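You operate a simulated robot arm through the tools that you are given. There is no shell and no other tool. Be economical: measure what you need, move in short steps, check, and stop when the job is done.

The job below is to be done with a simulated robot arm. You get a single attempt, and the scene is never put back.

## Task
Take the yellow jug and leave it on the top of the measuring bench. Take the teal beam and put it on the blue folder. Take the brown lattice arc and leave it on the bottom shelf of the steel shelves. Open the bottom drawer of the measuring bench, take the small silver block on the middle shelf of the steel shelves and put it away in the inside of the bottom drawer of the measuring bench, then shut the drawer. Take the purple pad on the second shelf from the bottom of the steel shelves and put it away on the counter of the tall cabinet. Open the bottom specimen drawer. The order is free. Set down upright: yellow jug.

The check looks at the end state, three seconds after you hand in, the way a careful person would. Anything else that was tipped, shoved, dropped, spilled or broken makes it a failure.

## Robot
A 6-joint arm with a two-finger gripper on a trunk, on a base that drives. Base frame: it is fixed to the floor where the robot stands at the start and does not move with it; the origin is under the middle of the robot, x ahead of it, y to its left, z up. Units: mm, rad, N and s.
Its first joint turns from -2.007 to 2.007 rad. Places, roughly: blue folder [750, 0, 1000]; bottom drawer of the measuring bench [800, 2900, 600]; bottom shelf of the steel shelves [600, 400, 100]; bottom specimen drawer [-1200, 4300, 200]; brown lattice arc [500, 250, 1250]; counter of the tall cabinet [-1500, -400, 900]; inside of the bottom drawer of the measuring bench [800, 3000, 600]; purple pad (8x6x6 cm) [600, 400, 500]; small silver block (3x3x2 cm) [600, 300, 900]; teal beam [500, 0, 1000]; top of the measuring bench [1200, 3100, 900]; yellow jug (15x9x15 cm) [500, 0, 600]. Payload 2.1 kg.
The tool frame sits at the grasp point between the pads (the TCP): z along the fingers, y along the line on which they close. The tips reach 20 mm beyond it. Largest opening 100 mm; the body of the gripper starts 63 mm behind the TCP.
Orientation is told as [roll, pitch, yaw] about the base's x, y, z axes, in that order, counted from this pose: with the fingers straight down and closing along the base's y, the tool's x points along the base's -x, its y along +y and its z along -z.

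## Interface
- The arm moves only by the tool jog_arm. Its argument "motion" is a list of rows, each an object (a shift or turn left out is 0, a gripper value left out holds the last) with "rot": the turn, a rotation vector about the tool's x, y, z in units of 5 degrees (1.0 is 5 degrees), a list of three; "delta_pos": the shift along the tool's x, y, z in units of 30 mm (1.0 is 30 mm), a list of three; "jaw": the closure in counts, from 0 (fully open) to 255 (shut). In form: [{"rot": [wx, wy, wz], "delta_pos": [tx, ty, tz], "jaw": jaw}, ...]. A call has 1 to 20 rows; each row shifts and turns the commanded pose from where the row before left it, along the tool's axes as they then stand. A call with a number of a shift or a turn outside -1 to 1 is refused whole. Rows are played at 5 a second. More than 50 mm and 0.15 rad between two rows, or a gripper value outside its range, and nothing of the call is played. A pose out of reach is approached as far as the arm can. The call stops where the force on the tool passes 40 N (or 10 N more than at its start, if that is more) or the arm is blocked; 0.2 s more then pass. Each finger travels about 153 mm/s and halts on what it meets, pressing with about 25 N; the grip force reading is that of the motor and also rises with nothing between the fingers. The clock runs only during rows and for 0.2 s after the last one: add rows that do not move to give the fingers time. It gives the time, the measured TCP pose, the force on the tool (base axes), the opening and the grip force at its end, in the units of the frame above (readings bear some noise), with the torque about the TCP (base axes, N m) and any sound that the robot's microphone picked up, and new pictures: "pictures" is both (left out), scene, wrist or none.
- Cameras (640 x 400 px; columns grow to the right, rows downward): "scene" is now at [15.3, 147.8, 1663]; the picture's right is [0.11, -0.99, 0.00], its down [-0.77, -0.09, -0.63] and it looks along [0.63, 0.07, -0.77] (base axes); focal length 272 px, centre (320, 200). "wrist" rides on the gripper at [70, -19, -99] in the tool frame; the picture's right is [0.26, 0.97, 0.00], its down [-0.75, 0.20, -0.63] and it looks along [-0.61, 0.16, 0.78] (tool axes); focal length 230 px, centre (320, 200). There is no depth. A picture from a camera that has moved, and an enlarged one, comes with that camera's place and axes in the base frame and with its lens.
- lift_body(by): slides the trunk up (or, below 0, down) by that many mm; the arm and the scene camera ride with it, the base frame stays. It gives what a move gives, with no picture.
- steer(legs): drives the robot by 1 to 6 legs, each [ahead, turn to the left] in mm and rad, along the robot's own axes; the way and the turn of a leg run together, so that a leg with both is an arc; at most 1500 mm and 3.142 rad a leg. The arm and the cameras ride along, it lands a little off, and it stops where it bumps. It gives what a move gives, and a new picture of the scene camera.
- turn_head(pan, tilt): turns the head with the scene camera to pan (to the left, within 2.705 rad either way) and tilt (down, from -0.506 to 1.204), counted from straight ahead of the robot. It gives what a move gives, and a new picture of the scene camera.
- zoom(camera, box): a new picture of the part [left, top, right, bottom] of that camera's present view, enlarged. No time passes.
- finish_job(): hands the job in; it is judged then, once.

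Go step by step. Nothing tells you exact positions but the pictures and the camera data: compare them with the known pose of the tool, close in by small moves and look again before you grip or let go. The budget is 196 turns and 260 pictures, counting those below and the enlarged ones. Unless the task says otherwise, let go and move clear before handing in, and close with one line.

The tools are called after "Request:" as a command line: name --argument value ..., lists and objects as JSON in quotes. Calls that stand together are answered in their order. jog_arm: Moves the arm, as the interface text tells. Its arguments: {"type":"object","properties":{"motion":{"type":"array","items":{"type":"object","properties":{"rot":{"type":"array","items":{"type":"number"}},"delta_pos":{"type":"array","items":{"type":"number"}},"jaw":{"type":"number"}}}},"pictures":{"type":"string","enum":["both","scene","wrist","none"]}},"required":["motion"]} The other tools are called the same way: lift_body (by) slides the trunk up or down; steer (legs) drives the base; turn_head (pan, tilt) turns the head that bears the scene camera; zoom (camera, box) takes an enlarged picture of a part of a camera's view; finish_job () hands the job in.

At the start:

```text
time_s: 0.0
ee_pos: [332.5, -5.9, 999.3]
tool_rot: [0.0, 0.0, 0.0]
contact_force: [-0.4, -0.5, 1.1]
ft_torque: [0.0, 0.01, -0.02]
gripper_width: 99.9
grip_force: 0.1
trunk travel left (down, up): [-875.0, 115.0]
robot x, y, heading: [-2.0, -0.2, 0.004]
head pan, tilt: [0.113, 0.885]
```

scene: 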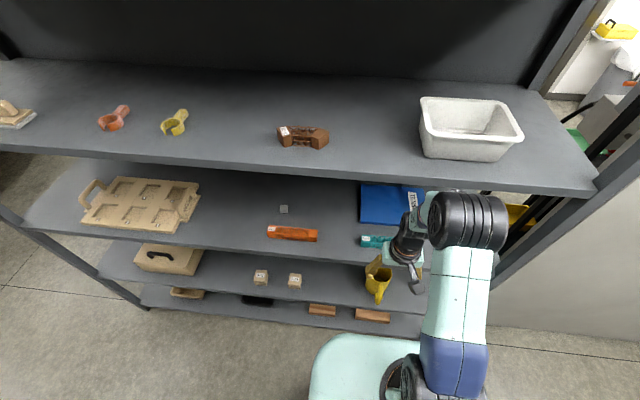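
wrist: 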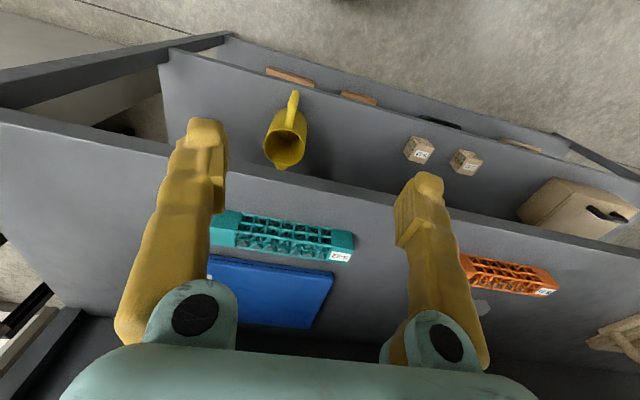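

I see the steel shelves ahead, with the arc on the top shelf, the beam, folder and block on the middle shelf, and the jug on the one below. I'll take closer looks before moving.

Request:
zoom --camera "scene" --box '[220, 80, 540, 330]'

Request:
zoom --camera "wrist" --box '[160, 40, 640, 380]'

```text
1.60 times, centred on (380, 205) of scene
camera zoom: at [15.3, 147.8, 1663.0], right [0.11, -0.99, 0.0], down [-0.77, -0.09, -0.63], along [0.63, 0.07, -0.77], focal length 435 px, centre (224, 192)
```

zoom: 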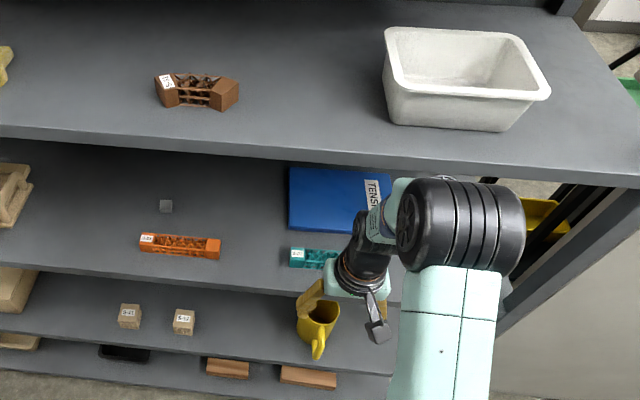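

```text
1.18 times, centred on (400, 210) of wrist
camera zoom: at [263.2, -23.4, 1099.7], right [-0.26, 0.97, 0.0], down [0.75, 0.2, 0.63], along [0.61, 0.16, -0.78], focal length 271 px, centre (226, 188)
```

zoom: 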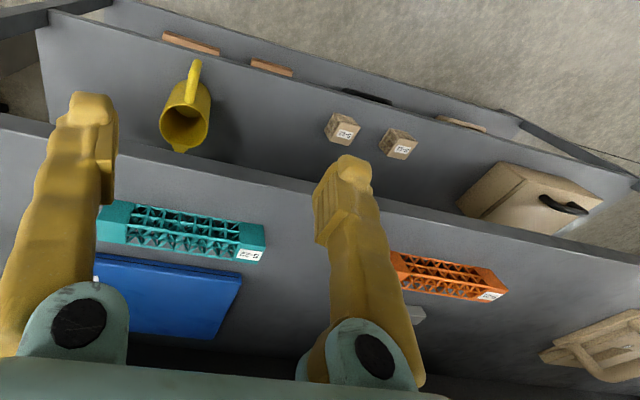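

I estimate the middle shelf at z≈910 with its front edge at x≈392. I'll look down at the robot's own body next, to judge clearances.

Request:
turn_head --pan 0.0 --tilt 1.2

Request:
turn_head --pan 0.3 --tilt 0.5

Request:
turn_head --pan 1.3 --tilt 0.3

Request:
turn_head --pan 2.6 --tilt 0.3

Request:
turn_head --pan -2.4 --tilt 0.4

```text
time_s: 0.8
ee_pos: [332.4, -5.3, 1000.5]
tool_rot: [0.0, 0.001, -0.002]
contact_force: [-0.1, -0.7, 0.3]
ft_torque: [-0.01, 0.02, -0.04]
gripper_width: 99.8
grip_force: 0.1
trunk travel left (down, up): [-875.0, 115.0]
robot x, y, heading: [1.1, -4.0, -0.003]
head pan, tilt: [0.0, 1.201]
camera scene: at [-4.8, 139.3, 1642.1], right [0.0, -1.0, 0.0], down [-0.93, 0.0, -0.36], along [0.36, 0.0, -0.93], focal length 272 px, centre (320, 200)
```

scene: 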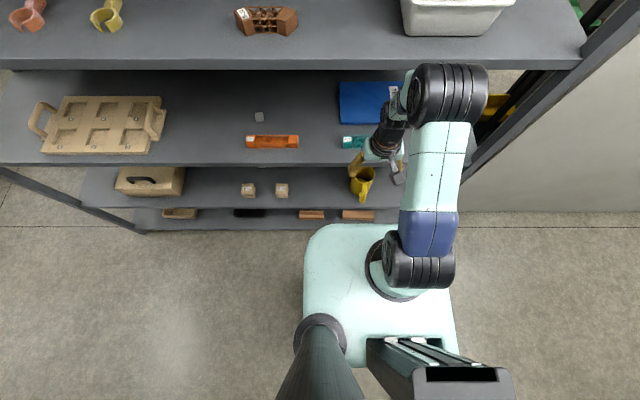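

```text
time_s: 1.9
ee_pos: [332.3, -4.8, 1000.0]
tool_rot: [-0.001, -0.001, -0.001]
contact_force: [0.5, -0.5, 0.1]
ft_torque: [0.0, 0.01, -0.03]
gripper_width: 100.2
grip_force: 0.1
trunk travel left (down, up): [-875.0, 115.0]
robot x, y, heading: [-1.2, 1.5, 0.0]
head pan, tilt: [0.3, 0.499]
camera scene: at [26.4, 166.1, 1695.7], right [0.3, -0.96, 0.0], down [-0.46, -0.14, -0.88], along [0.84, 0.26, -0.48], focal length 272 px, centre (320, 200)
```

scene: 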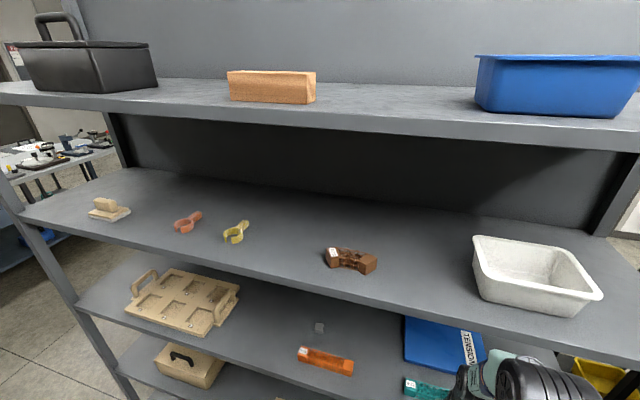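

```text
time_s: 3.1
ee_pos: [334.1, -5.0, 999.3]
tool_rot: [0.001, 0.0, 0.0]
contact_force: [-0.1, -0.5, 0.3]
ft_torque: [-0.04, 0.03, 0.02]
gripper_width: 100.3
grip_force: 0.0
trunk travel left (down, up): [-875.0, 115.0]
robot x, y, heading: [-0.4, -1.5, 0.004]
head pan, tilt: [1.3, 0.3]
camera scene: at [-35.5, 229.3, 1714.1], right [0.96, -0.27, 0.0], down [-0.08, -0.29, -0.96], along [0.26, 0.92, -0.3], focal length 272 px, centre (320, 200)
```

scene: 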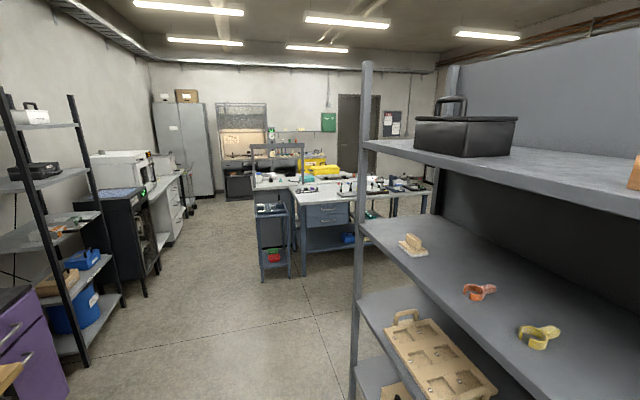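

```text
time_s: 4.6
ee_pos: [333.8, -6.0, 998.4]
tool_rot: [0.001, 0.001, 0.001]
contact_force: [-0.4, 0.0, 0.3]
ft_torque: [0.03, -0.01, 0.0]
gripper_width: 100.0
grip_force: 0.0
trunk travel left (down, up): [-875.0, 115.0]
robot x, y, heading: [-1.4, 1.9, -0.004]
head pan, tilt: [2.601, 0.3]
camera scene: at [-140.6, 187.5, 1714.1], right [0.52, 0.86, 0.0], down [0.25, -0.15, -0.96], along [-0.82, 0.49, -0.3], focal length 272 px, centre (320, 200)
```

scene: 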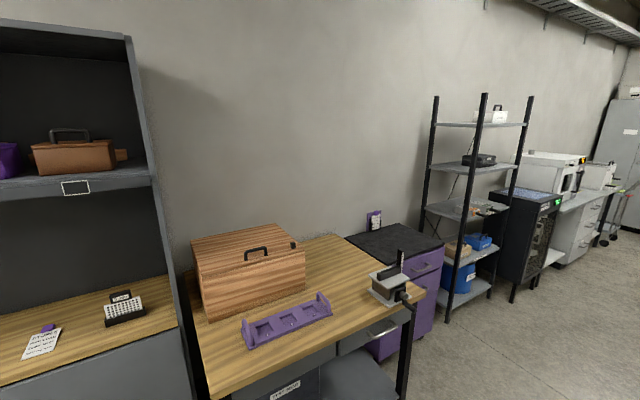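

```text
time_s: 8.6
ee_pos: [333.8, -7.4, 1000.2]
tool_rot: [0.0, 0.0, 0.003]
contact_force: [0.1, -0.3, -0.4]
ft_torque: [0.01, -0.01, -0.01]
gripper_width: 100.0
grip_force: 0.0
trunk travel left (down, up): [-875.0, 115.0]
robot x, y, heading: [0.3, -2.4, -0.001]
head pan, tilt: [-2.4, 0.4]
camera scene: at [-128.9, 76.6, 1704.9], right [-0.68, 0.74, 0.0], down [0.29, 0.26, -0.92], along [-0.68, -0.62, -0.39], focal length 272 px, centre (320, 200)
```

scene: 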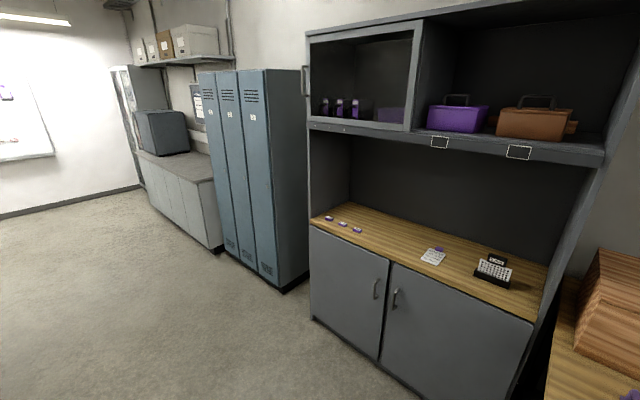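

The overview matches the task. The arm sits on a platform at about z≈1035, and the shelf gap is roughly 905 to 1225. I'll back the TCP off 60 mm and yaw it 90° so the jaws close across the teal beam.

Request:
turn_head --pan 0.0 --tilt 0.9

Request:
jog_arm --motion '[{"delta_pos": [1, 0, 0]}, {"delta_pos": [1, 0, 0]}, {"rot": [0, 0, 1]}, {"rot": [0, 0, 1]}, {"rot": [0, 0, 1]}, {"rot": [0, 0, 1]}, {"rot": [0, 0, 1]}, {"rot": [0, 0, 1]}, {"rot": [0, 0, 1]}, {"rot": [0, 0, 1]}, {"rot": [0, 0, 1]}, {"rot": [0, 0, 1]}, {"rot": [0, 0, 1]}, {"rot": [0, 0, 1]}, {"rot": [0, 0, 1]}, {"rot": [0, 0, 1]}, {"rot": [0, 0, 1]}, {"rot": [0, 0, 1]}, {"rot": [0, 0, 1]}, {"rot": [0, 0, 1]}]'

```text
time_s: 10.8
ee_pos: [333.4, -6.5, 1001.2]
tool_rot: [0.0, 0.0, 0.0]
contact_force: [-0.3, 0.7, 0.1]
ft_torque: [-0.01, -0.02, -0.01]
gripper_width: 100.1
grip_force: 0.1
trunk travel left (down, up): [-875.0, 115.0]
robot x, y, heading: [2.2, -0.5, -0.002]
head pan, tilt: [0.0, 0.901]
camera scene: at [14.8, 139.1, 1661.9], right [0.0, -1.0, 0.0], down [-0.78, 0.0, -0.62], along [0.62, 0.0, -0.78], focal length 272 px, centre (320, 200)
```

scene: 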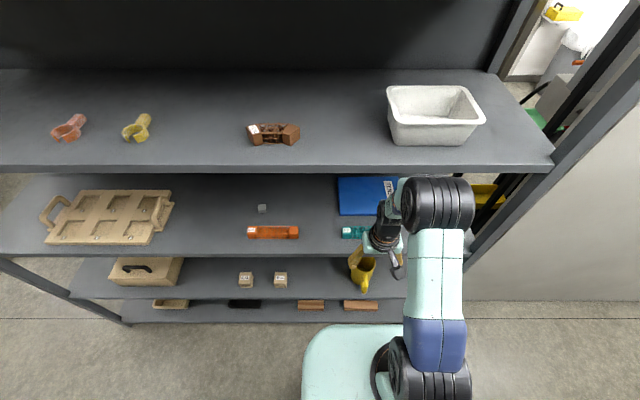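

```text
time_s: 14.9
ee_pos: [273.9, -5.5, 999.9]
tool_rot: [-0.001, 0.001, -1.572]
contact_force: [-0.4, 0.5, 0.5]
ft_torque: [-0.03, -0.02, 0.01]
gripper_width: 100.2
grip_force: 0.0
trunk travel left (down, up): [-875.0, 115.0]
robot x, y, heading: [-1.2, 0.8, -0.003]
head pan, tilt: [0.0, 0.901]
camera scene: at [14.8, 139.2, 1661.9], right [0.0, -1.0, 0.0], down [-0.78, 0.0, -0.62], along [0.62, 0.0, -0.78], focal length 272 px, centre (320, 200)
camera wrist: at [254.9, 65.1, 1099.8], right [0.97, 0.26, 0.0], down [0.2, -0.75, 0.63], along [0.16, -0.61, -0.78], focal length 230 px, centre (320, 200)
```

scene: 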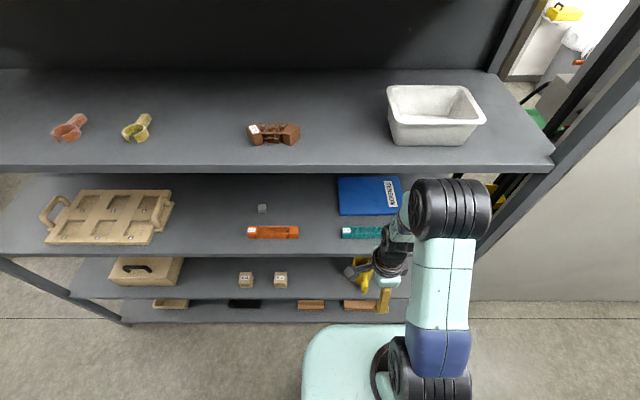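
wrist: 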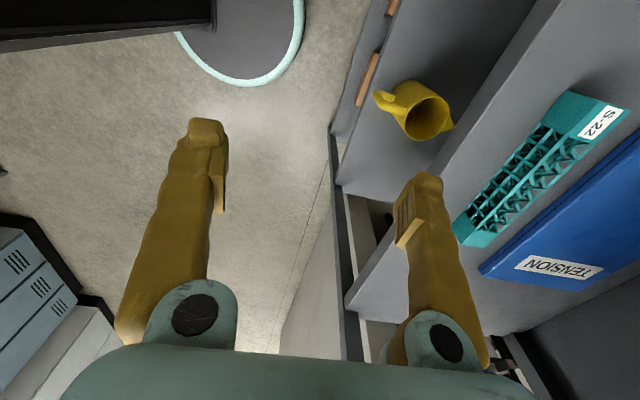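

The wrist camera now has a clear view of the beam, the folder and the jug. I'll zoom in on the beam to measure it.

Request:
zoom --camera "wrist" --box '[400, 60, 640, 300]'

```text
1.67 times, centred on (520, 180) of wrist
camera zoom: at [254.9, 65.1, 1099.8], right [0.97, 0.26, 0.0], down [0.2, -0.75, 0.63], along [0.16, -0.61, -0.78], focal length 384 px, centre (-13, 233)
```

zoom: 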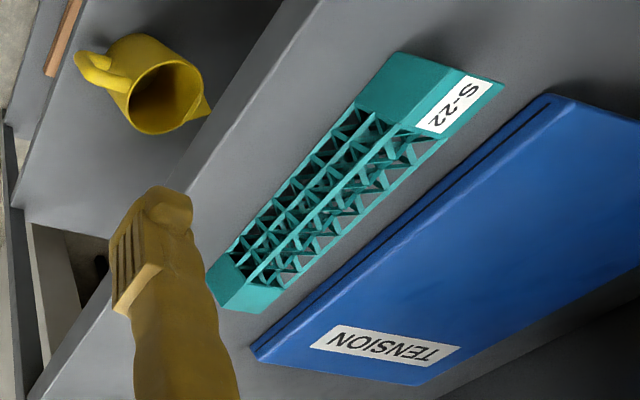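

The beam spans about x 456–478, y −80..70, with its top at z≈937. A vertical wrist won't fit under the shelf above, so I'll lean the gripper 45° sideways and keep the jaws closing along x.

Request:
jog_arm --motion '[{"rot": [0, 1, 0], "jaw": 76}, {"rot": [0, 1, 0]}, {"rot": [0, 1, 0]}, {"rot": [0, 1, 0]}, {"rot": [0, 1, 0]}, {"rot": [0, 1, 0]}, {"rot": [0, 1, 0]}, {"rot": [0, 1, 0]}, {"rot": [0, 1, 0]}, {"rot": [0, 1, 0]}]'

```text
time_s: 17.1
ee_pos: [273.2, -4.8, 1001.2]
tool_rot: [0.0, 0.875, -1.57]
contact_force: [0.5, 0.1, 0.3]
ft_torque: [0.04, -0.01, 0.02]
gripper_width: 70.3
grip_force: 0.1
trunk travel left (down, up): [-875.0, 115.0]
robot x, y, heading: [1.0, -3.3, -0.004]
head pan, tilt: [0.0, 0.901]
camera scene: at [15.0, 138.4, 1661.9], right [0.0, -1.0, 0.0], down [-0.78, 0.0, -0.62], along [0.62, 0.0, -0.78], focal length 272 px, centre (320, 200)
camera wrist: at [254.0, -36.2, 1118.1], right [0.97, 0.17, 0.2], down [0.2, -0.96, -0.17], along [0.16, 0.21, -0.96], focal length 230 px, centre (320, 200)
```

scene: 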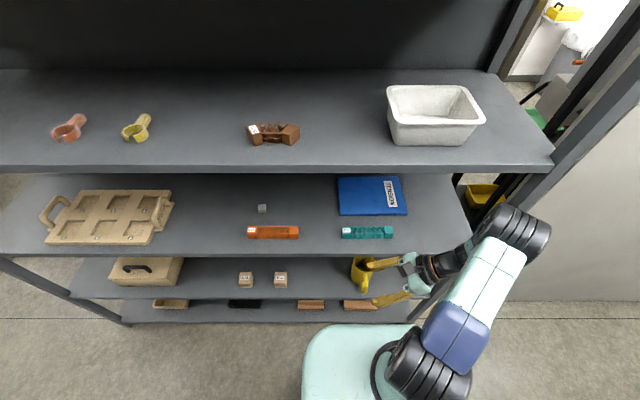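
wrist: 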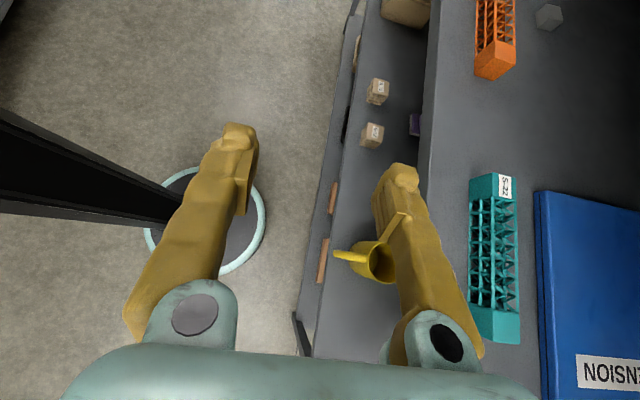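

The lean works, and the measurements now agree: shelf front x≈404, underside of the shelf above z≈1258. I'll raise the TCP relative to the trunk, lower the trunk 100 mm to keep the elbow low, and drive ahead 80 mm.

Request:
lift_body --by -100

Request:
jog_arm --motion '[{"delta_pos": [0.77, 0, -0.64]}, {"delta_pos": [0.77, 0, -0.64]}, {"delta_pos": [0.33, 0, -0.27]}]' --pictures "none"

Request:
steer --legs '[[80, 0]]'

```text
time_s: 18.5
ee_pos: [272.3, -5.2, 899.8]
tool_rot: [0.001, 0.872, -1.572]
contact_force: [0.0, -0.4, 0.7]
ft_torque: [0.0, 0.01, -0.01]
gripper_width: 70.1
grip_force: 0.0
trunk travel left (down, up): [-775.0, 215.0]
robot x, y, heading: [-0.4, 0.5, -0.002]
head pan, tilt: [0.0, 0.901]
```

```text
time_s: 19.3
ee_pos: [272.0, -4.8, 973.9]
tool_rot: [0.001, 0.872, -1.57]
contact_force: [0.8, 0.6, 0.0]
ft_torque: [0.02, 0.01, 0.02]
gripper_width: 69.8
grip_force: 0.1
trunk travel left (down, up): [-775.0, 215.0]
robot x, y, heading: [-0.8, -0.2, -0.003]
head pan, tilt: [0.0, 0.901]
```

```text
time_s: 20.3
ee_pos: [344.6, -5.7, 975.7]
tool_rot: [0.013, 0.874, -1.564]
contact_force: [-0.4, -0.7, 0.9]
ft_torque: [0.0, -0.02, -0.03]
gripper_width: 70.1
grip_force: 0.1
trunk travel left (down, up): [-775.0, 215.0]
robot x, y, heading: [79.4, -1.5, 0.001]
head pan, tilt: [0.0, 0.901]
camera scene: at [84.1, 139.1, 1562.0], right [0.0, -1.0, 0.0], down [-0.78, 0.0, -0.63], along [0.63, 0.0, -0.78], focal length 272 px, centre (320, 200)
```

scene: 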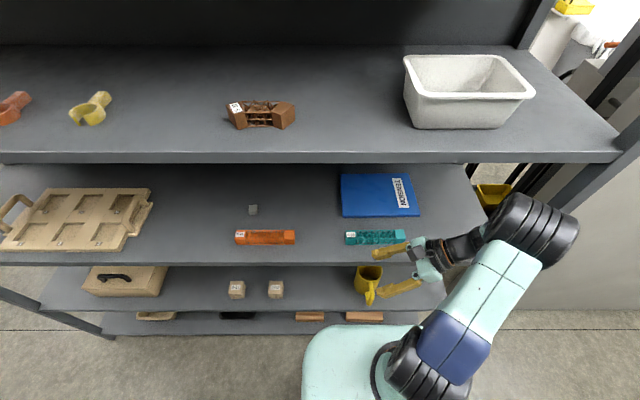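

I'm at x=345. Next I advance 60 mm and check the elbow.

Request:
jog_arm --motion '[{"delta_pos": [0, 1, 0]}, {"delta_pos": [0, 1, 0]}]'

```text
time_s: 20.9
ee_pos: [411.5, -6.2, 972.9]
tool_rot: [0.001, 0.874, -1.572]
contact_force: [-0.2, -0.2, -0.1]
ft_torque: [-0.01, 0.02, 0.05]
gripper_width: 70.2
grip_force: 0.1
trunk travel left (down, up): [-775.0, 215.0]
robot x, y, heading: [79.7, 1.6, -0.004]
head pan, tilt: [0.0, 0.901]
camera scene: at [94.8, 139.1, 1561.9], right [0.0, -1.0, 0.0], down [-0.78, 0.0, -0.62], along [0.62, 0.0, -0.78], focal length 272 px, centre (320, 200)
camera wrist: at [391.7, -35.9, 1091.0], right [0.97, 0.16, 0.2], down [0.2, -0.97, -0.17], along [0.16, 0.2, -0.97], focal length 230 px, centre (320, 200)
```

scene: 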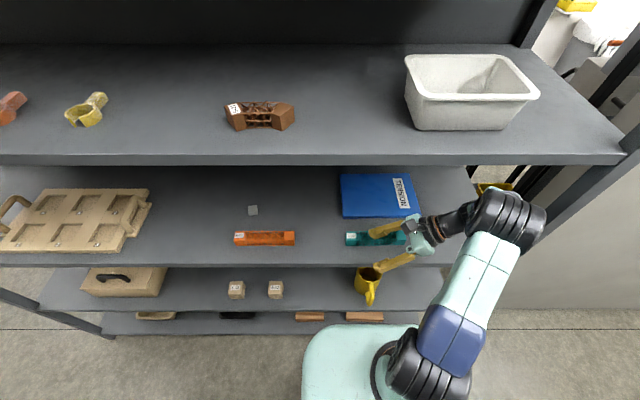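
wrist: 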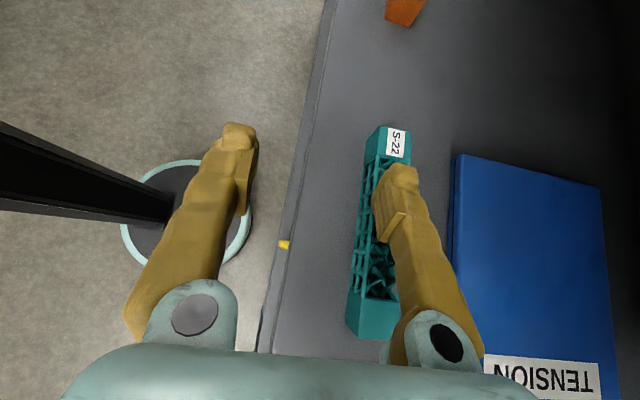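

The beam's centre is at x≈470, so I'll move over it with the opening at 60 mm.

Request:
jog_arm --motion '[{"delta_pos": [0, 1, 0], "jaw": 102}, {"delta_pos": [0, 0.95, 0]}, {"delta_pos": [0, 0, 0]}]'

```text
time_s: 21.7
ee_pos: [470.4, -5.8, 975.1]
tool_rot: [0.0, 0.872, -1.573]
contact_force: [0.7, 0.4, 0.7]
ft_torque: [-0.02, -0.01, -0.02]
gripper_width: 59.8
grip_force: 0.1
trunk travel left (down, up): [-775.0, 215.0]
robot x, y, heading: [79.3, -2.3, -0.007]
head pan, tilt: [0.0, 0.901]
camera scene: at [94.1, 139.0, 1561.9], right [0.0, -1.0, 0.0], down [-0.78, 0.0, -0.62], along [0.62, 0.0, -0.78], focal length 272 px, centre (320, 200)
camera wrist: at [450.8, -36.1, 1092.3], right [0.97, 0.16, 0.2], down [0.2, -0.97, -0.17], along [0.16, 0.2, -0.97], focal length 230 px, centre (320, 200)
```

scene: 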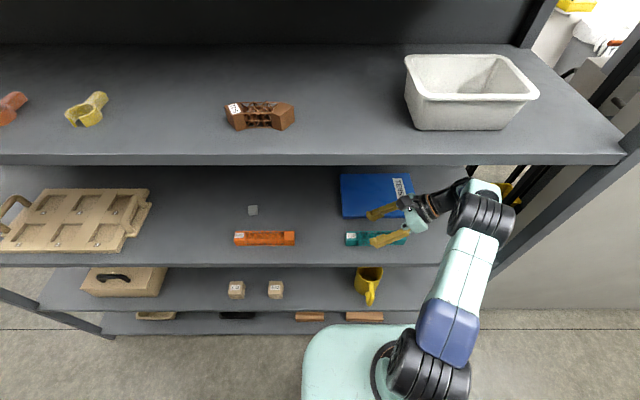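
wrist: 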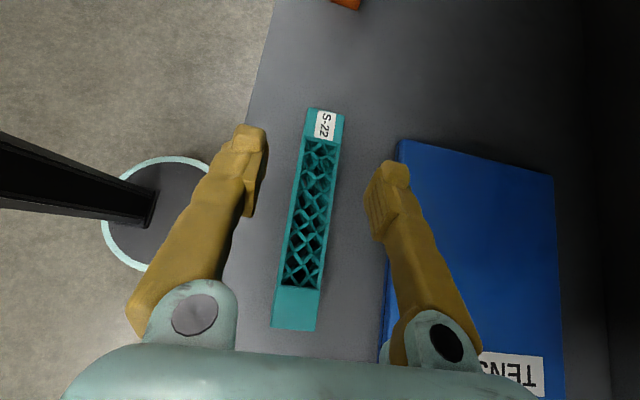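

The beam sits centred between the fingers, so I'll lower them in steps.

Request:
jog_arm --motion '[{"delta_pos": [-0.4, 0, 0.33]}, {"delta_pos": [-0.4, 0, 0.33]}, {"delta_pos": [-0.3, 0, 0.25]}]' --pictures "wrist"

```text
time_s: 22.5
ee_pos: [470.3, -5.9, 930.8]
tool_rot: [0.001, 0.873, -1.574]
contact_force: [0.3, -1.2, 0.2]
ft_torque: [-0.01, 0.03, 0.01]
gripper_width: 60.1
grip_force: 0.0
trunk travel left (down, up): [-775.0, 215.0]
robot x, y, heading: [79.6, 0.5, -0.008]
head pan, tilt: [0.0, 0.901]
camera wrist: at [451.0, -35.8, 1048.8], right [0.97, 0.16, 0.2], down [0.2, -0.97, -0.17], along [0.16, 0.2, -0.97], focal length 230 px, centre (320, 200)
```

wrist: 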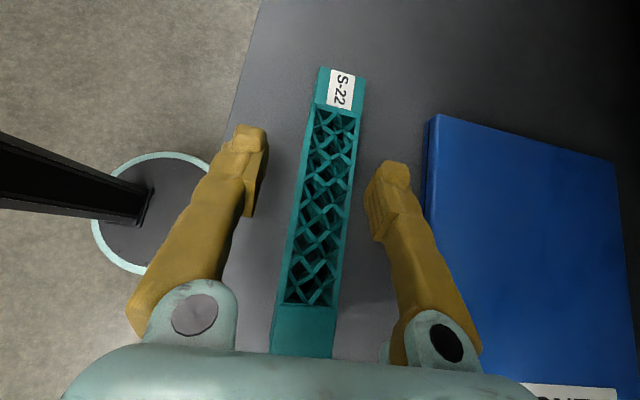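

I'm in position, so I'll close on the beam.

Request:
jog_arm --motion '[{"delta_pos": [-0.1, 0, 0.08]}, {"jaw": 200}, {"jaw": 200}, {"jaw": 220}, {"jaw": 220}]' --pictures "wrist"

```text
time_s: 23.7
ee_pos: [470.5, -6.0, 927.9]
tool_rot: [0.002, 0.871, -1.573]
contact_force: [1.0, -0.6, 2.3]
ft_torque: [0.02, -0.02, 0.02]
gripper_width: 28.8
grip_force: 25.1
trunk travel left (down, up): [-775.0, 215.0]
robot x, y, heading: [80.8, -1.8, 0.001]
head pan, tilt: [0.0, 0.901]
camera wrist: at [450.9, -36.7, 1045.4], right [0.97, 0.16, 0.2], down [0.2, -0.97, -0.17], along [0.16, 0.2, -0.97], focal length 230 px, centre (320, 200)
```

wrist: 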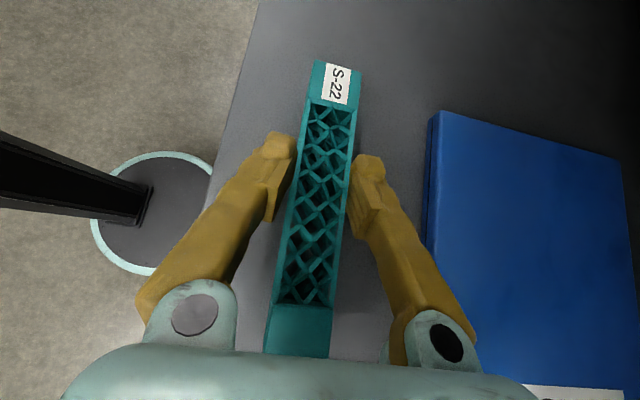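

Gripped at 28.8 mm. I'll lift 40 mm, shift 25 mm right and drive ahead 75 mm.

Request:
jog_arm --motion '[{"delta_pos": [0.51, 0, -0.43]}, {"delta_pos": [0.51, 0, -0.43]}, {"delta_pos": [-0.53, 0, -0.64]}]' --pictures "wrist"

Request:
steer --legs '[[75, 0]]'

```text
time_s: 24.5
ee_pos: [469.4, -33.7, 969.3]
tool_rot: [0.0, 0.873, -1.572]
contact_force: [0.1, 0.4, -0.1]
ft_torque: [-0.03, 0.01, 0.0]
gripper_width: 13.9
grip_force: 0.2
trunk travel left (down, up): [-775.0, 215.0]
robot x, y, heading: [83.7, 0.4, -0.007]
head pan, tilt: [0.0, 0.901]
camera wrist: at [450.4, -62.9, 1085.8], right [0.97, 0.16, 0.2], down [0.2, -0.96, -0.17], along [0.16, 0.2, -0.97], focal length 230 px, centre (320, 200)
```

wrist: 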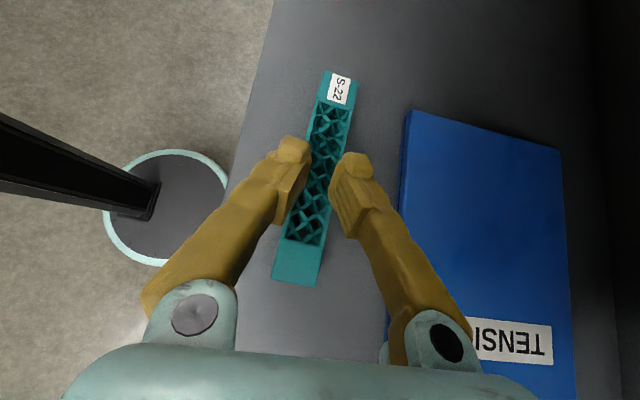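

```text
time_s: 25.6
ee_pos: [536.6, -32.6, 972.5]
tool_rot: [0.017, 0.872, -1.562]
contact_force: [-1.2, -0.6, 0.6]
ft_torque: [-0.05, -0.06, -0.02]
gripper_width: 13.5
grip_force: 0.0
trunk travel left (down, up): [-775.0, 215.0]
robot x, y, heading: [156.8, 0.4, -0.003]
head pan, tilt: [0.0, 0.901]
camera scene: at [157.8, 138.8, 1562.1], right [0.0, -1.0, 0.0], down [-0.78, 0.0, -0.63], along [0.63, 0.0, -0.78], focal length 272 px, centre (320, 200)
```

scene: 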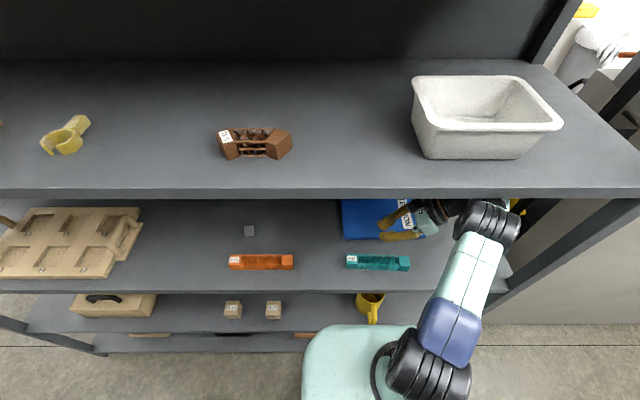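

The beam slipped out when I lifted, so the grip was too high; it is still on the shelf. I'll open, back up and measure its height better.

Request:
jog_arm --motion '[{"jaw": 102}, {"jaw": 102}]' --pictures "none"

Request:
steer --legs '[[-78, 0]]'

Request:
zoom --camera "wrist" --box '[200, 40, 440, 340]'

Request:
zoom --camera "scene" --box '[320, 190, 480, 290]'

```text
time_s: 26.2
ee_pos: [541.1, -31.7, 970.1]
tool_rot: [0.003, 0.872, -1.569]
contact_force: [0.0, -0.4, 0.4]
ft_torque: [-0.02, -0.01, -0.03]
gripper_width: 59.7
grip_force: 0.0
trunk travel left (down, up): [-775.0, 215.0]
robot x, y, heading: [158.6, 1.7, -0.001]
head pan, tilt: [0.0, 0.901]
```

```text
time_s: 27.2
ee_pos: [479.1, -30.7, 962.1]
tool_rot: [-0.022, 0.873, -1.59]
contact_force: [0.5, 0.6, -0.6]
ft_torque: [0.0, -0.01, -0.04]
gripper_width: 60.2
grip_force: 0.0
trunk travel left (down, up): [-775.0, 215.0]
robot x, y, heading: [79.1, 3.6, -0.0]
head pan, tilt: [0.0, 0.901]
camera scene: at [112.8, 139.1, 1562.0], right [0.0, -1.0, 0.0], down [-0.79, 0.0, -0.61], along [0.61, 0.0, -0.79], focal length 272 px, centre (320, 200)
```

scene: 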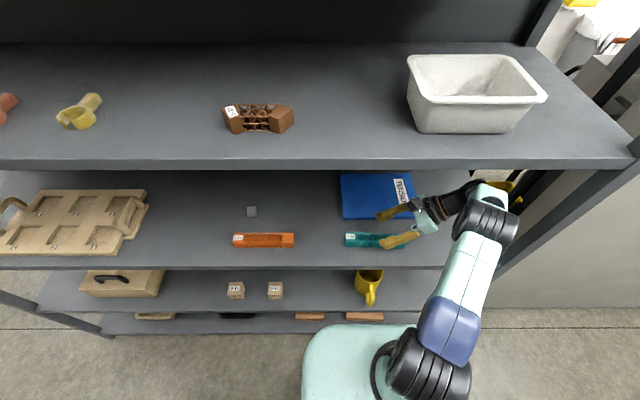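

```text
1.33 times, centred on (320, 190) of wrist
camera zoom: at [462.7, -61.6, 1080.9], right [0.97, 0.16, 0.18], down [0.2, -0.97, -0.17], along [0.15, 0.2, -0.97], focal length 307 px, centre (320, 213)
```

zoom: 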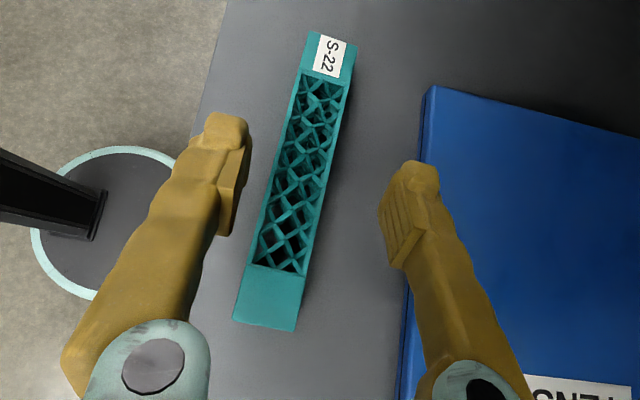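

```text
4.00 times, centred on (400, 240) of scene
camera zoom: at [112.8, 139.1, 1562.0], right [0.0, -1.0, 0.0], down [-0.79, 0.0, -0.61], along [0.61, 0.0, -0.79], focal length 1087 px, centre (0, 40)
```

zoom: 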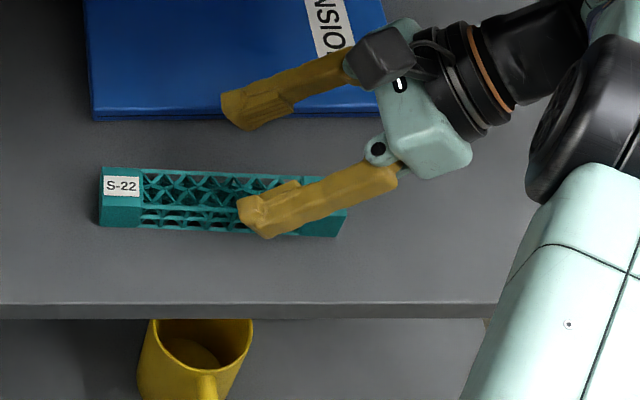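

The beam's cross-section is about 30 mm wide by 25 mm tall, so I simply gripped too high. I'll re-centre at y≈−8 and take a settled reading.

Request:
jog_arm --motion '[{"delta_pos": [0.49, 0, 0.59]}, {"delta_pos": [0, 0, 0]}, {"delta_pos": [0, 0, 0]}]'

```text
time_s: 28.0
ee_pos: [468.4, -10.8, 967.3]
tool_rot: [-0.002, 0.873, -1.575]
contact_force: [0.5, -0.5, 1.3]
ft_torque: [-0.01, -0.01, -0.01]
gripper_width: 60.1
grip_force: 0.0
trunk travel left (down, up): [-775.0, 215.0]
robot x, y, heading: [76.6, -5.8, 0.001]
head pan, tilt: [0.0, 0.901]
camera scene: at [93.7, 138.9, 1561.9], right [0.0, -1.0, 0.0], down [-0.78, 0.0, -0.62], along [0.62, 0.0, -0.78], focal length 272 px, centre (320, 200)
camera wrist: at [449.0, -40.1, 1084.5], right [0.97, 0.16, 0.2], down [0.2, -0.97, -0.17], along [0.16, 0.2, -0.97], focal length 230 px, centre (320, 200)
```

scene: 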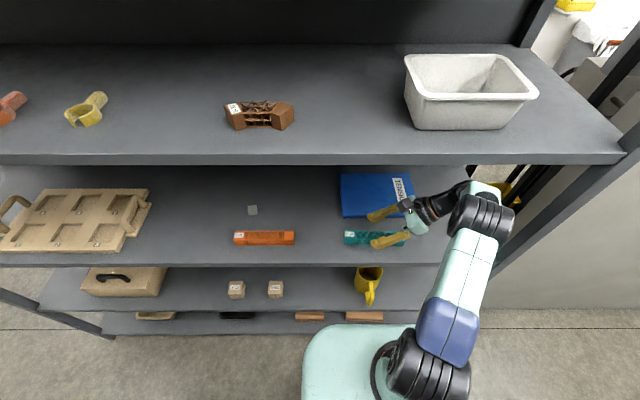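
wrist: 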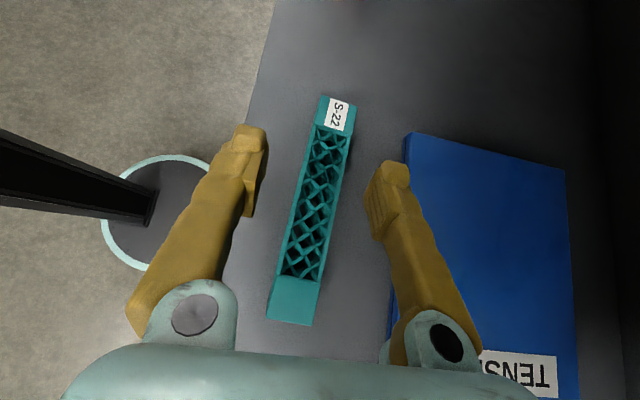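

Next I'll lower until the tips just touch the shelf, in fine steps.

Request:
jog_arm --motion '[{"delta_pos": [-0.5, 0.13, 0.42]}, {"delta_pos": [-0.5, 0, 0.42]}, {"delta_pos": [-0.1, 0, 0.08]}, {"delta_pos": [-0.1, 0, 0.08]}, {"delta_pos": [-0.1, 0, 0.08]}]' --pictures "wrist"

```text
time_s: 29.4
ee_pos: [473.4, -9.9, 922.0]
tool_rot: [0.012, 0.882, -1.57]
contact_force: [0.3, -1.0, 18.7]
ft_torque: [0.05, 0.72, 0.13]
gripper_width: 60.8
grip_force: 0.7
trunk travel left (down, up): [-775.0, 215.0]
robot x, y, heading: [79.6, 0.1, 0.0]
head pan, tilt: [0.0, 0.901]
stopped in row 5: the force on the tool passed its limit at 42 N (the readings are from after the stop); the commanded pose is now the measured one
camera wrist: at [453.5, -40.4, 1038.6], right [0.97, 0.16, 0.21], down [0.2, -0.96, -0.18], along [0.17, 0.21, -0.96], focal length 230 px, centre (320, 200)
```

wrist: 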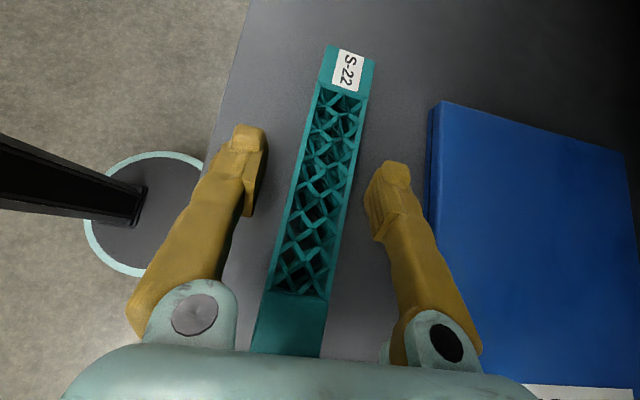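

The tips touch with the TCP at 922, so the shelf is at z≈900. I'll ease up 2 mm, close fully and lift slowly while watching.

Request:
jog_arm --motion '[{"delta_pos": [0.04, 0, -0.03]}, {"jaw": 200}, {"jaw": 255}, {"jaw": 255}, {"jaw": 255}, {"jaw": 255}]' --pictures "none"

Request:
jog_arm --motion '[{"delta_pos": [0.1, 0, -0.08]}, {"delta_pos": [0.1, 0, -0.08]}, {"delta_pos": [0.1, 0, -0.08]}]' --pictures "wrist"

```text
time_s: 30.8
ee_pos: [475.3, -9.5, 921.1]
tool_rot: [0.008, 0.877, -1.57]
contact_force: [-0.3, 0.7, 8.8]
ft_torque: [0.09, 0.11, -0.15]
gripper_width: 28.8
grip_force: 25.2
trunk travel left (down, up): [-775.0, 215.0]
robot x, y, heading: [84.2, -1.6, -0.003]
head pan, tilt: [0.0, 0.901]
```

```text
time_s: 31.6
ee_pos: [474.9, -8.9, 932.3]
tool_rot: [0.006, 0.878, -1.572]
contact_force: [1.2, 1.3, -0.7]
ft_torque: [0.0, 0.03, -0.01]
gripper_width: 28.7
grip_force: 24.6
trunk travel left (down, up): [-775.0, 215.0]
robot x, y, heading: [81.1, -1.8, -0.004]
head pan, tilt: [0.0, 0.901]
camera wrist: at [455.5, -39.6, 1049.2], right [0.97, 0.16, 0.2], down [0.2, -0.97, -0.17], along [0.17, 0.21, -0.96], focal length 230 px, centre (320, 200)
```

wrist: 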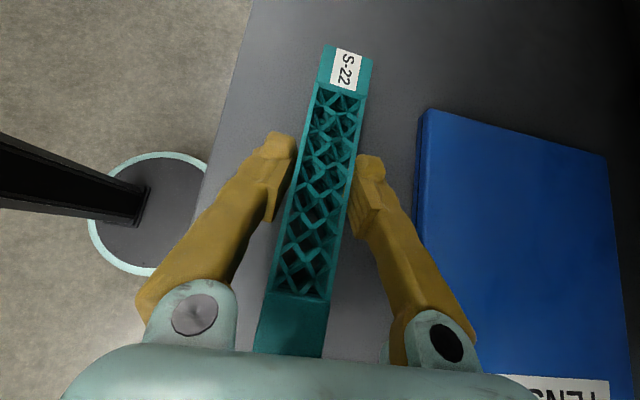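

The beam is coming up with the gripper this time and it is light. I'll lift another 25 mm.

Request:
jog_arm --motion '[{"delta_pos": [0.16, 0, -0.13]}, {"delta_pos": [0.16, 0, -0.13]}, {"delta_pos": [0.16, 0, -0.13]}, {"delta_pos": [0.16, 0, -0.13]}, {"delta_pos": [-0.2, 0, -0.25]}, {"delta_pos": [-0.2, 0, -0.25]}]' --pictures "wrist"

```text
time_s: 33.0
ee_pos: [473.8, -27.1, 956.9]
tool_rot: [0.006, 0.876, -1.571]
contact_force: [-0.5, 0.8, -1.2]
ft_torque: [-0.01, -0.02, -0.02]
gripper_width: 28.8
grip_force: 25.2
trunk travel left (down, up): [-775.0, 215.0]
robot x, y, heading: [78.6, -2.6, -0.001]
head pan, tilt: [0.0, 0.901]
camera wrist: at [454.7, -57.9, 1074.7], right [0.97, 0.16, 0.2], down [0.2, -0.97, -0.17], along [0.17, 0.21, -0.96], focal length 230 px, centre (320, 200)
```

wrist: 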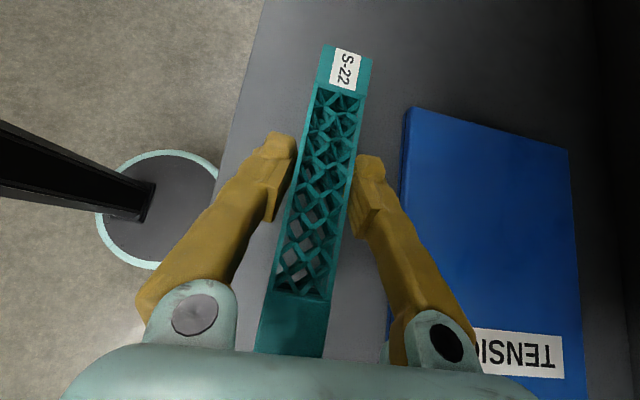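

The beam is held securely. The folder measures about x 551–719, y −143..74, so I'm aiming for beam centre x≈612. I'll drive ahead 80 mm.

Request:
steer --legs '[[80, 0]]'

Request:
jog_arm --motion '[{"delta_pos": [0, 0.6, 0]}, {"delta_pos": [0, 0.6, 0]}, {"delta_pos": [0, 0.6, 0]}, {"delta_pos": [0, 0, 0]}]'

```text
time_s: 34.0
ee_pos: [543.0, -28.7, 961.1]
tool_rot: [0.022, 0.879, -1.56]
contact_force: [-1.0, 0.2, -0.5]
ft_torque: [0.0, -0.03, -0.04]
gripper_width: 28.8
grip_force: 25.2
trunk travel left (down, up): [-775.0, 215.0]
robot x, y, heading: [157.8, 1.2, -0.004]
head pan, tilt: [0.0, 0.901]
camera scene: at [159.7, 138.8, 1562.1], right [0.0, -1.0, 0.0], down [-0.78, 0.0, -0.63], along [0.63, 0.0, -0.78], focal length 272 px, centre (320, 200)
```

scene: 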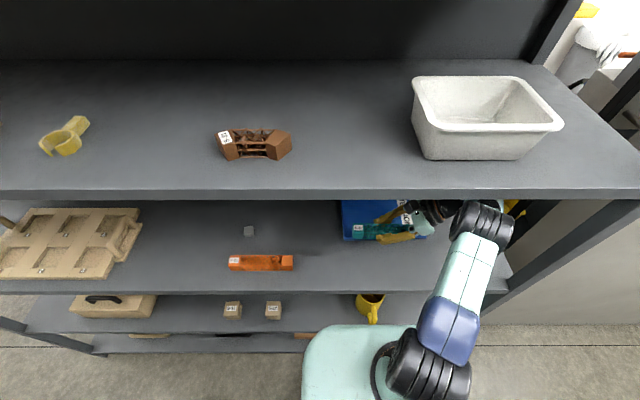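

```text
time_s: 35.0
ee_pos: [590.4, -25.8, 958.5]
tool_rot: [0.009, 0.876, -1.573]
contact_force: [-0.6, -0.1, -0.5]
ft_torque: [-0.01, -0.03, -0.04]
gripper_width: 28.7
grip_force: 25.3
out of reach, approached as far as the arm can: row 3
trunk travel left (down, up): [-775.0, 215.0]
robot x, y, heading: [155.2, -0.7, -0.003]
head pan, tilt: [0.0, 0.901]
camera scene: at [171.6, 138.8, 1561.9], right [0.0, -1.0, 0.0], down [-0.78, 0.0, -0.62], along [0.62, 0.0, -0.78], focal length 272 px, centre (320, 200)
camera wrist: at [571.1, -57.0, 1075.9], right [0.97, 0.16, 0.2], down [0.2, -0.97, -0.17], along [0.17, 0.21, -0.96], focal length 230 px, centre (320, 200)
```

scene: 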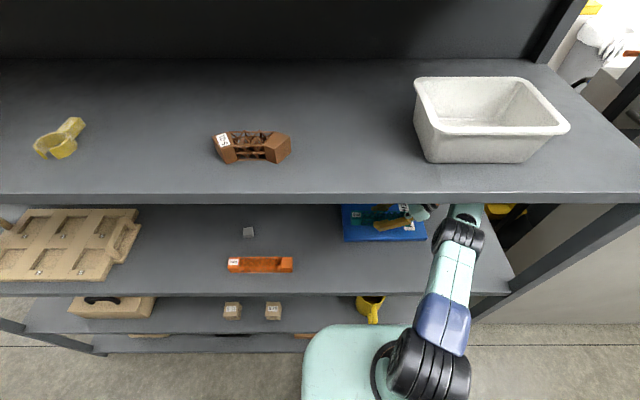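
wrist: 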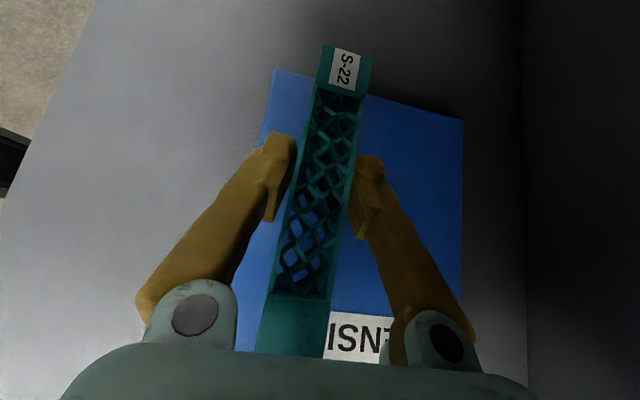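

I hit the reach limit at x=590, but the beam is fully over the folder. I'll lower it gently until it touches.

Request:
jog_arm --motion '[{"delta_pos": [-0.2, -0.1, 0.17]}, {"delta_pos": [-0.2, 0, 0.17]}, {"delta_pos": [-0.06, 0, 0.05]}, {"delta_pos": [-0.06, 0, 0.05]}]' --pictures "wrist"

```text
time_s: 36.0
ee_pos: [588.5, -26.2, 937.0]
tool_rot: [0.009, 0.877, -1.571]
contact_force: [-0.7, -0.2, 1.4]
ft_torque: [-0.02, 0.01, 0.02]
gripper_width: 28.8
grip_force: 25.3
trunk travel left (down, up): [-775.0, 215.0]
robot x, y, heading: [156.5, -0.3, -0.006]
head pan, tilt: [0.0, 0.901]
camera wrist: at [568.9, -57.0, 1054.9], right [0.97, 0.16, 0.2], down [0.19, -0.97, -0.17], along [0.17, 0.21, -0.96], focal length 230 px, centre (320, 200)
```

wrist: 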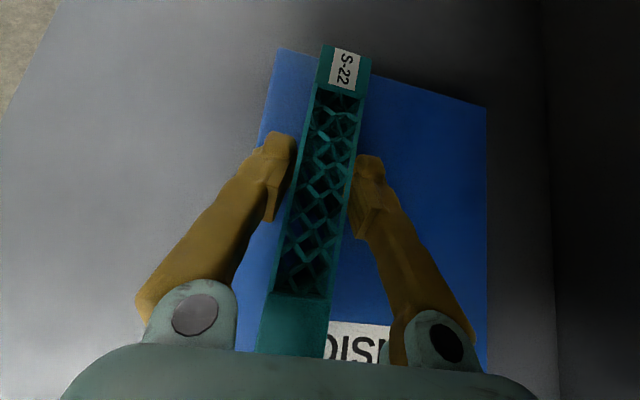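

Request:
jog_arm --motion '[{"delta_pos": [-0.06, 0, 0.05]}, {"delta_pos": [-0.06, 0, 0.05]}, {"delta_pos": [-0.06, 0, 0.05]}, {"delta_pos": [0, 0, 0]}]' --pictures "none"

```text
time_s: 36.8
ee_pos: [587.4, -27.4, 936.2]
tool_rot: [0.026, 0.883, -1.56]
contact_force: [-2.2, -2.6, 15.2]
ft_torque: [-0.42, 0.35, 0.08]
gripper_width: 29.0
grip_force: 25.1
trunk travel left (down, up): [-775.0, 215.0]
robot x, y, heading: [156.6, -1.0, -0.002]
head pan, tilt: [0.0, 0.901]
stopped in row 3: the force on the tool passed its limit at 44 N (the readings are from after the stop); the commanded pose is now the measured one
```

The beam rests on the folder. I'll release it and lift clear.

Request:
jog_arm --motion '[{"delta_pos": [0.02, 0, -0.02], "jaw": 150}, {"jaw": 110}, {"jaw": 100}, {"delta_pos": [0.3, 0, -0.25]}, {"delta_pos": [0.45, 0, -0.37]}, {"delta_pos": [0.3, 0, -0.25]}]' --pictures "wrist"

```text
time_s: 38.2
ee_pos: [588.6, -27.0, 975.8]
tool_rot: [0.018, 0.88, -1.566]
contact_force: [-0.1, 0.3, -0.3]
ft_torque: [-0.01, -0.01, -0.03]
gripper_width: 60.7
grip_force: 0.1
trunk travel left (down, up): [-775.0, 215.0]
robot x, y, heading: [155.2, 1.3, -0.001]
head pan, tilt: [0.0, 0.901]
camera wrist: at [569.4, -57.9, 1093.8], right [0.97, 0.16, 0.21], down [0.19, -0.97, -0.18], along [0.18, 0.21, -0.96], focal length 230 px, centre (320, 200)
```

wrist: 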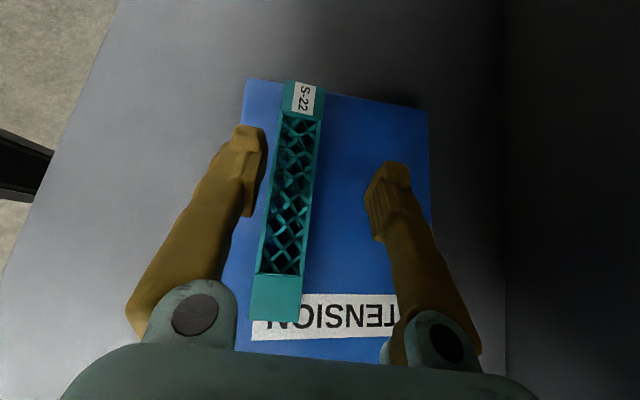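

The beam is on the folder. Next is the arc, so I'll back out and restore the tool to pointing down.

Request:
steer --legs '[[-280, 0]]'

Request:
jog_arm --motion '[{"delta_pos": [0, -1, 0], "rot": [0, -1, 0]}, {"delta_pos": [0, -1, 0], "rot": [0, -1, 0]}, {"delta_pos": [0, -1, 0], "rot": [0, -1, 0]}, {"rot": [0, -1, 0]}, {"rot": [0, -1, 0]}, {"rot": [0, -1, 0]}, {"rot": [0, -1, 0]}, {"rot": [0, -1, 0]}, {"rot": [0, -1, 0]}, {"rot": [0, -1, 0]}]' --pictures "none"

Request:
jog_arm --motion '[{"rot": [0, 0, -1]}, {"rot": [0, 0, -1]}, {"rot": [0, 0, -1]}, {"rot": [0, 0, -1]}, {"rot": [0, 0, -1]}, {"rot": [0, 0, -1]}, {"rot": [0, 0, -1]}, {"rot": [0, 0, -1]}, {"rot": [0, 0, -1]}, {"rot": [0, 0, -1]}, {"rot": [0, 0, -1]}, {"rot": [0, 0, -1]}, {"rot": [0, 0, -1]}, {"rot": [0, 0, -1]}, {"rot": [0, 0, -1]}, {"rot": [0, 0, -1]}, {"rot": [0, 0, -1]}, {"rot": [0, 0, -1]}]' --pictures "none"

```text
time_s: 40.1
ee_pos: [309.9, -27.0, 976.6]
tool_rot: [0.019, 0.88, -1.569]
contact_force: [-0.3, -0.7, -1.4]
ft_torque: [-0.01, -0.02, 0.0]
gripper_width: 60.8
grip_force: 0.1
trunk travel left (down, up): [-775.0, 215.0]
robot x, y, heading: [-122.9, 0.2, -0.006]
head pan, tilt: [0.0, 0.901]
camera scene: at [-105.9, 140.2, 1561.9], right [-0.01, -1.0, 0.0], down [-0.78, 0.01, -0.62], along [0.62, 0.0, -0.78], focal length 272 px, centre (320, 200)
```

scene: 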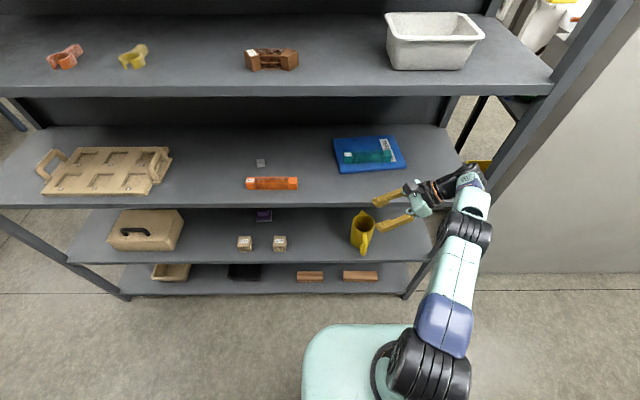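

```text
time_s: 42.3
ee_pos: [220.7, -26.0, 976.0]
tool_rot: [0.013, 0.007, -1.584]
contact_force: [0.0, 0.4, -0.2]
ft_torque: [-0.01, -0.01, -0.01]
gripper_width: 60.8
grip_force: 0.0
trunk travel left (down, up): [-775.0, 215.0]
robot x, y, heading: [-120.0, 0.5, -0.008]
head pan, tilt: [0.0, 0.901]
```

```text
time_s: 46.1
ee_pos: [220.2, -26.6, 975.2]
tool_rot: [0.006, -0.013, -0.011]
contact_force: [0.5, 0.4, 0.3]
ft_torque: [-0.02, 0.01, 0.02]
gripper_width: 60.6
grip_force: 0.2
trunk travel left (down, up): [-775.0, 215.0]
robot x, y, heading: [-120.4, 2.9, -0.005]
head pan, tilt: [0.0, 0.901]
```

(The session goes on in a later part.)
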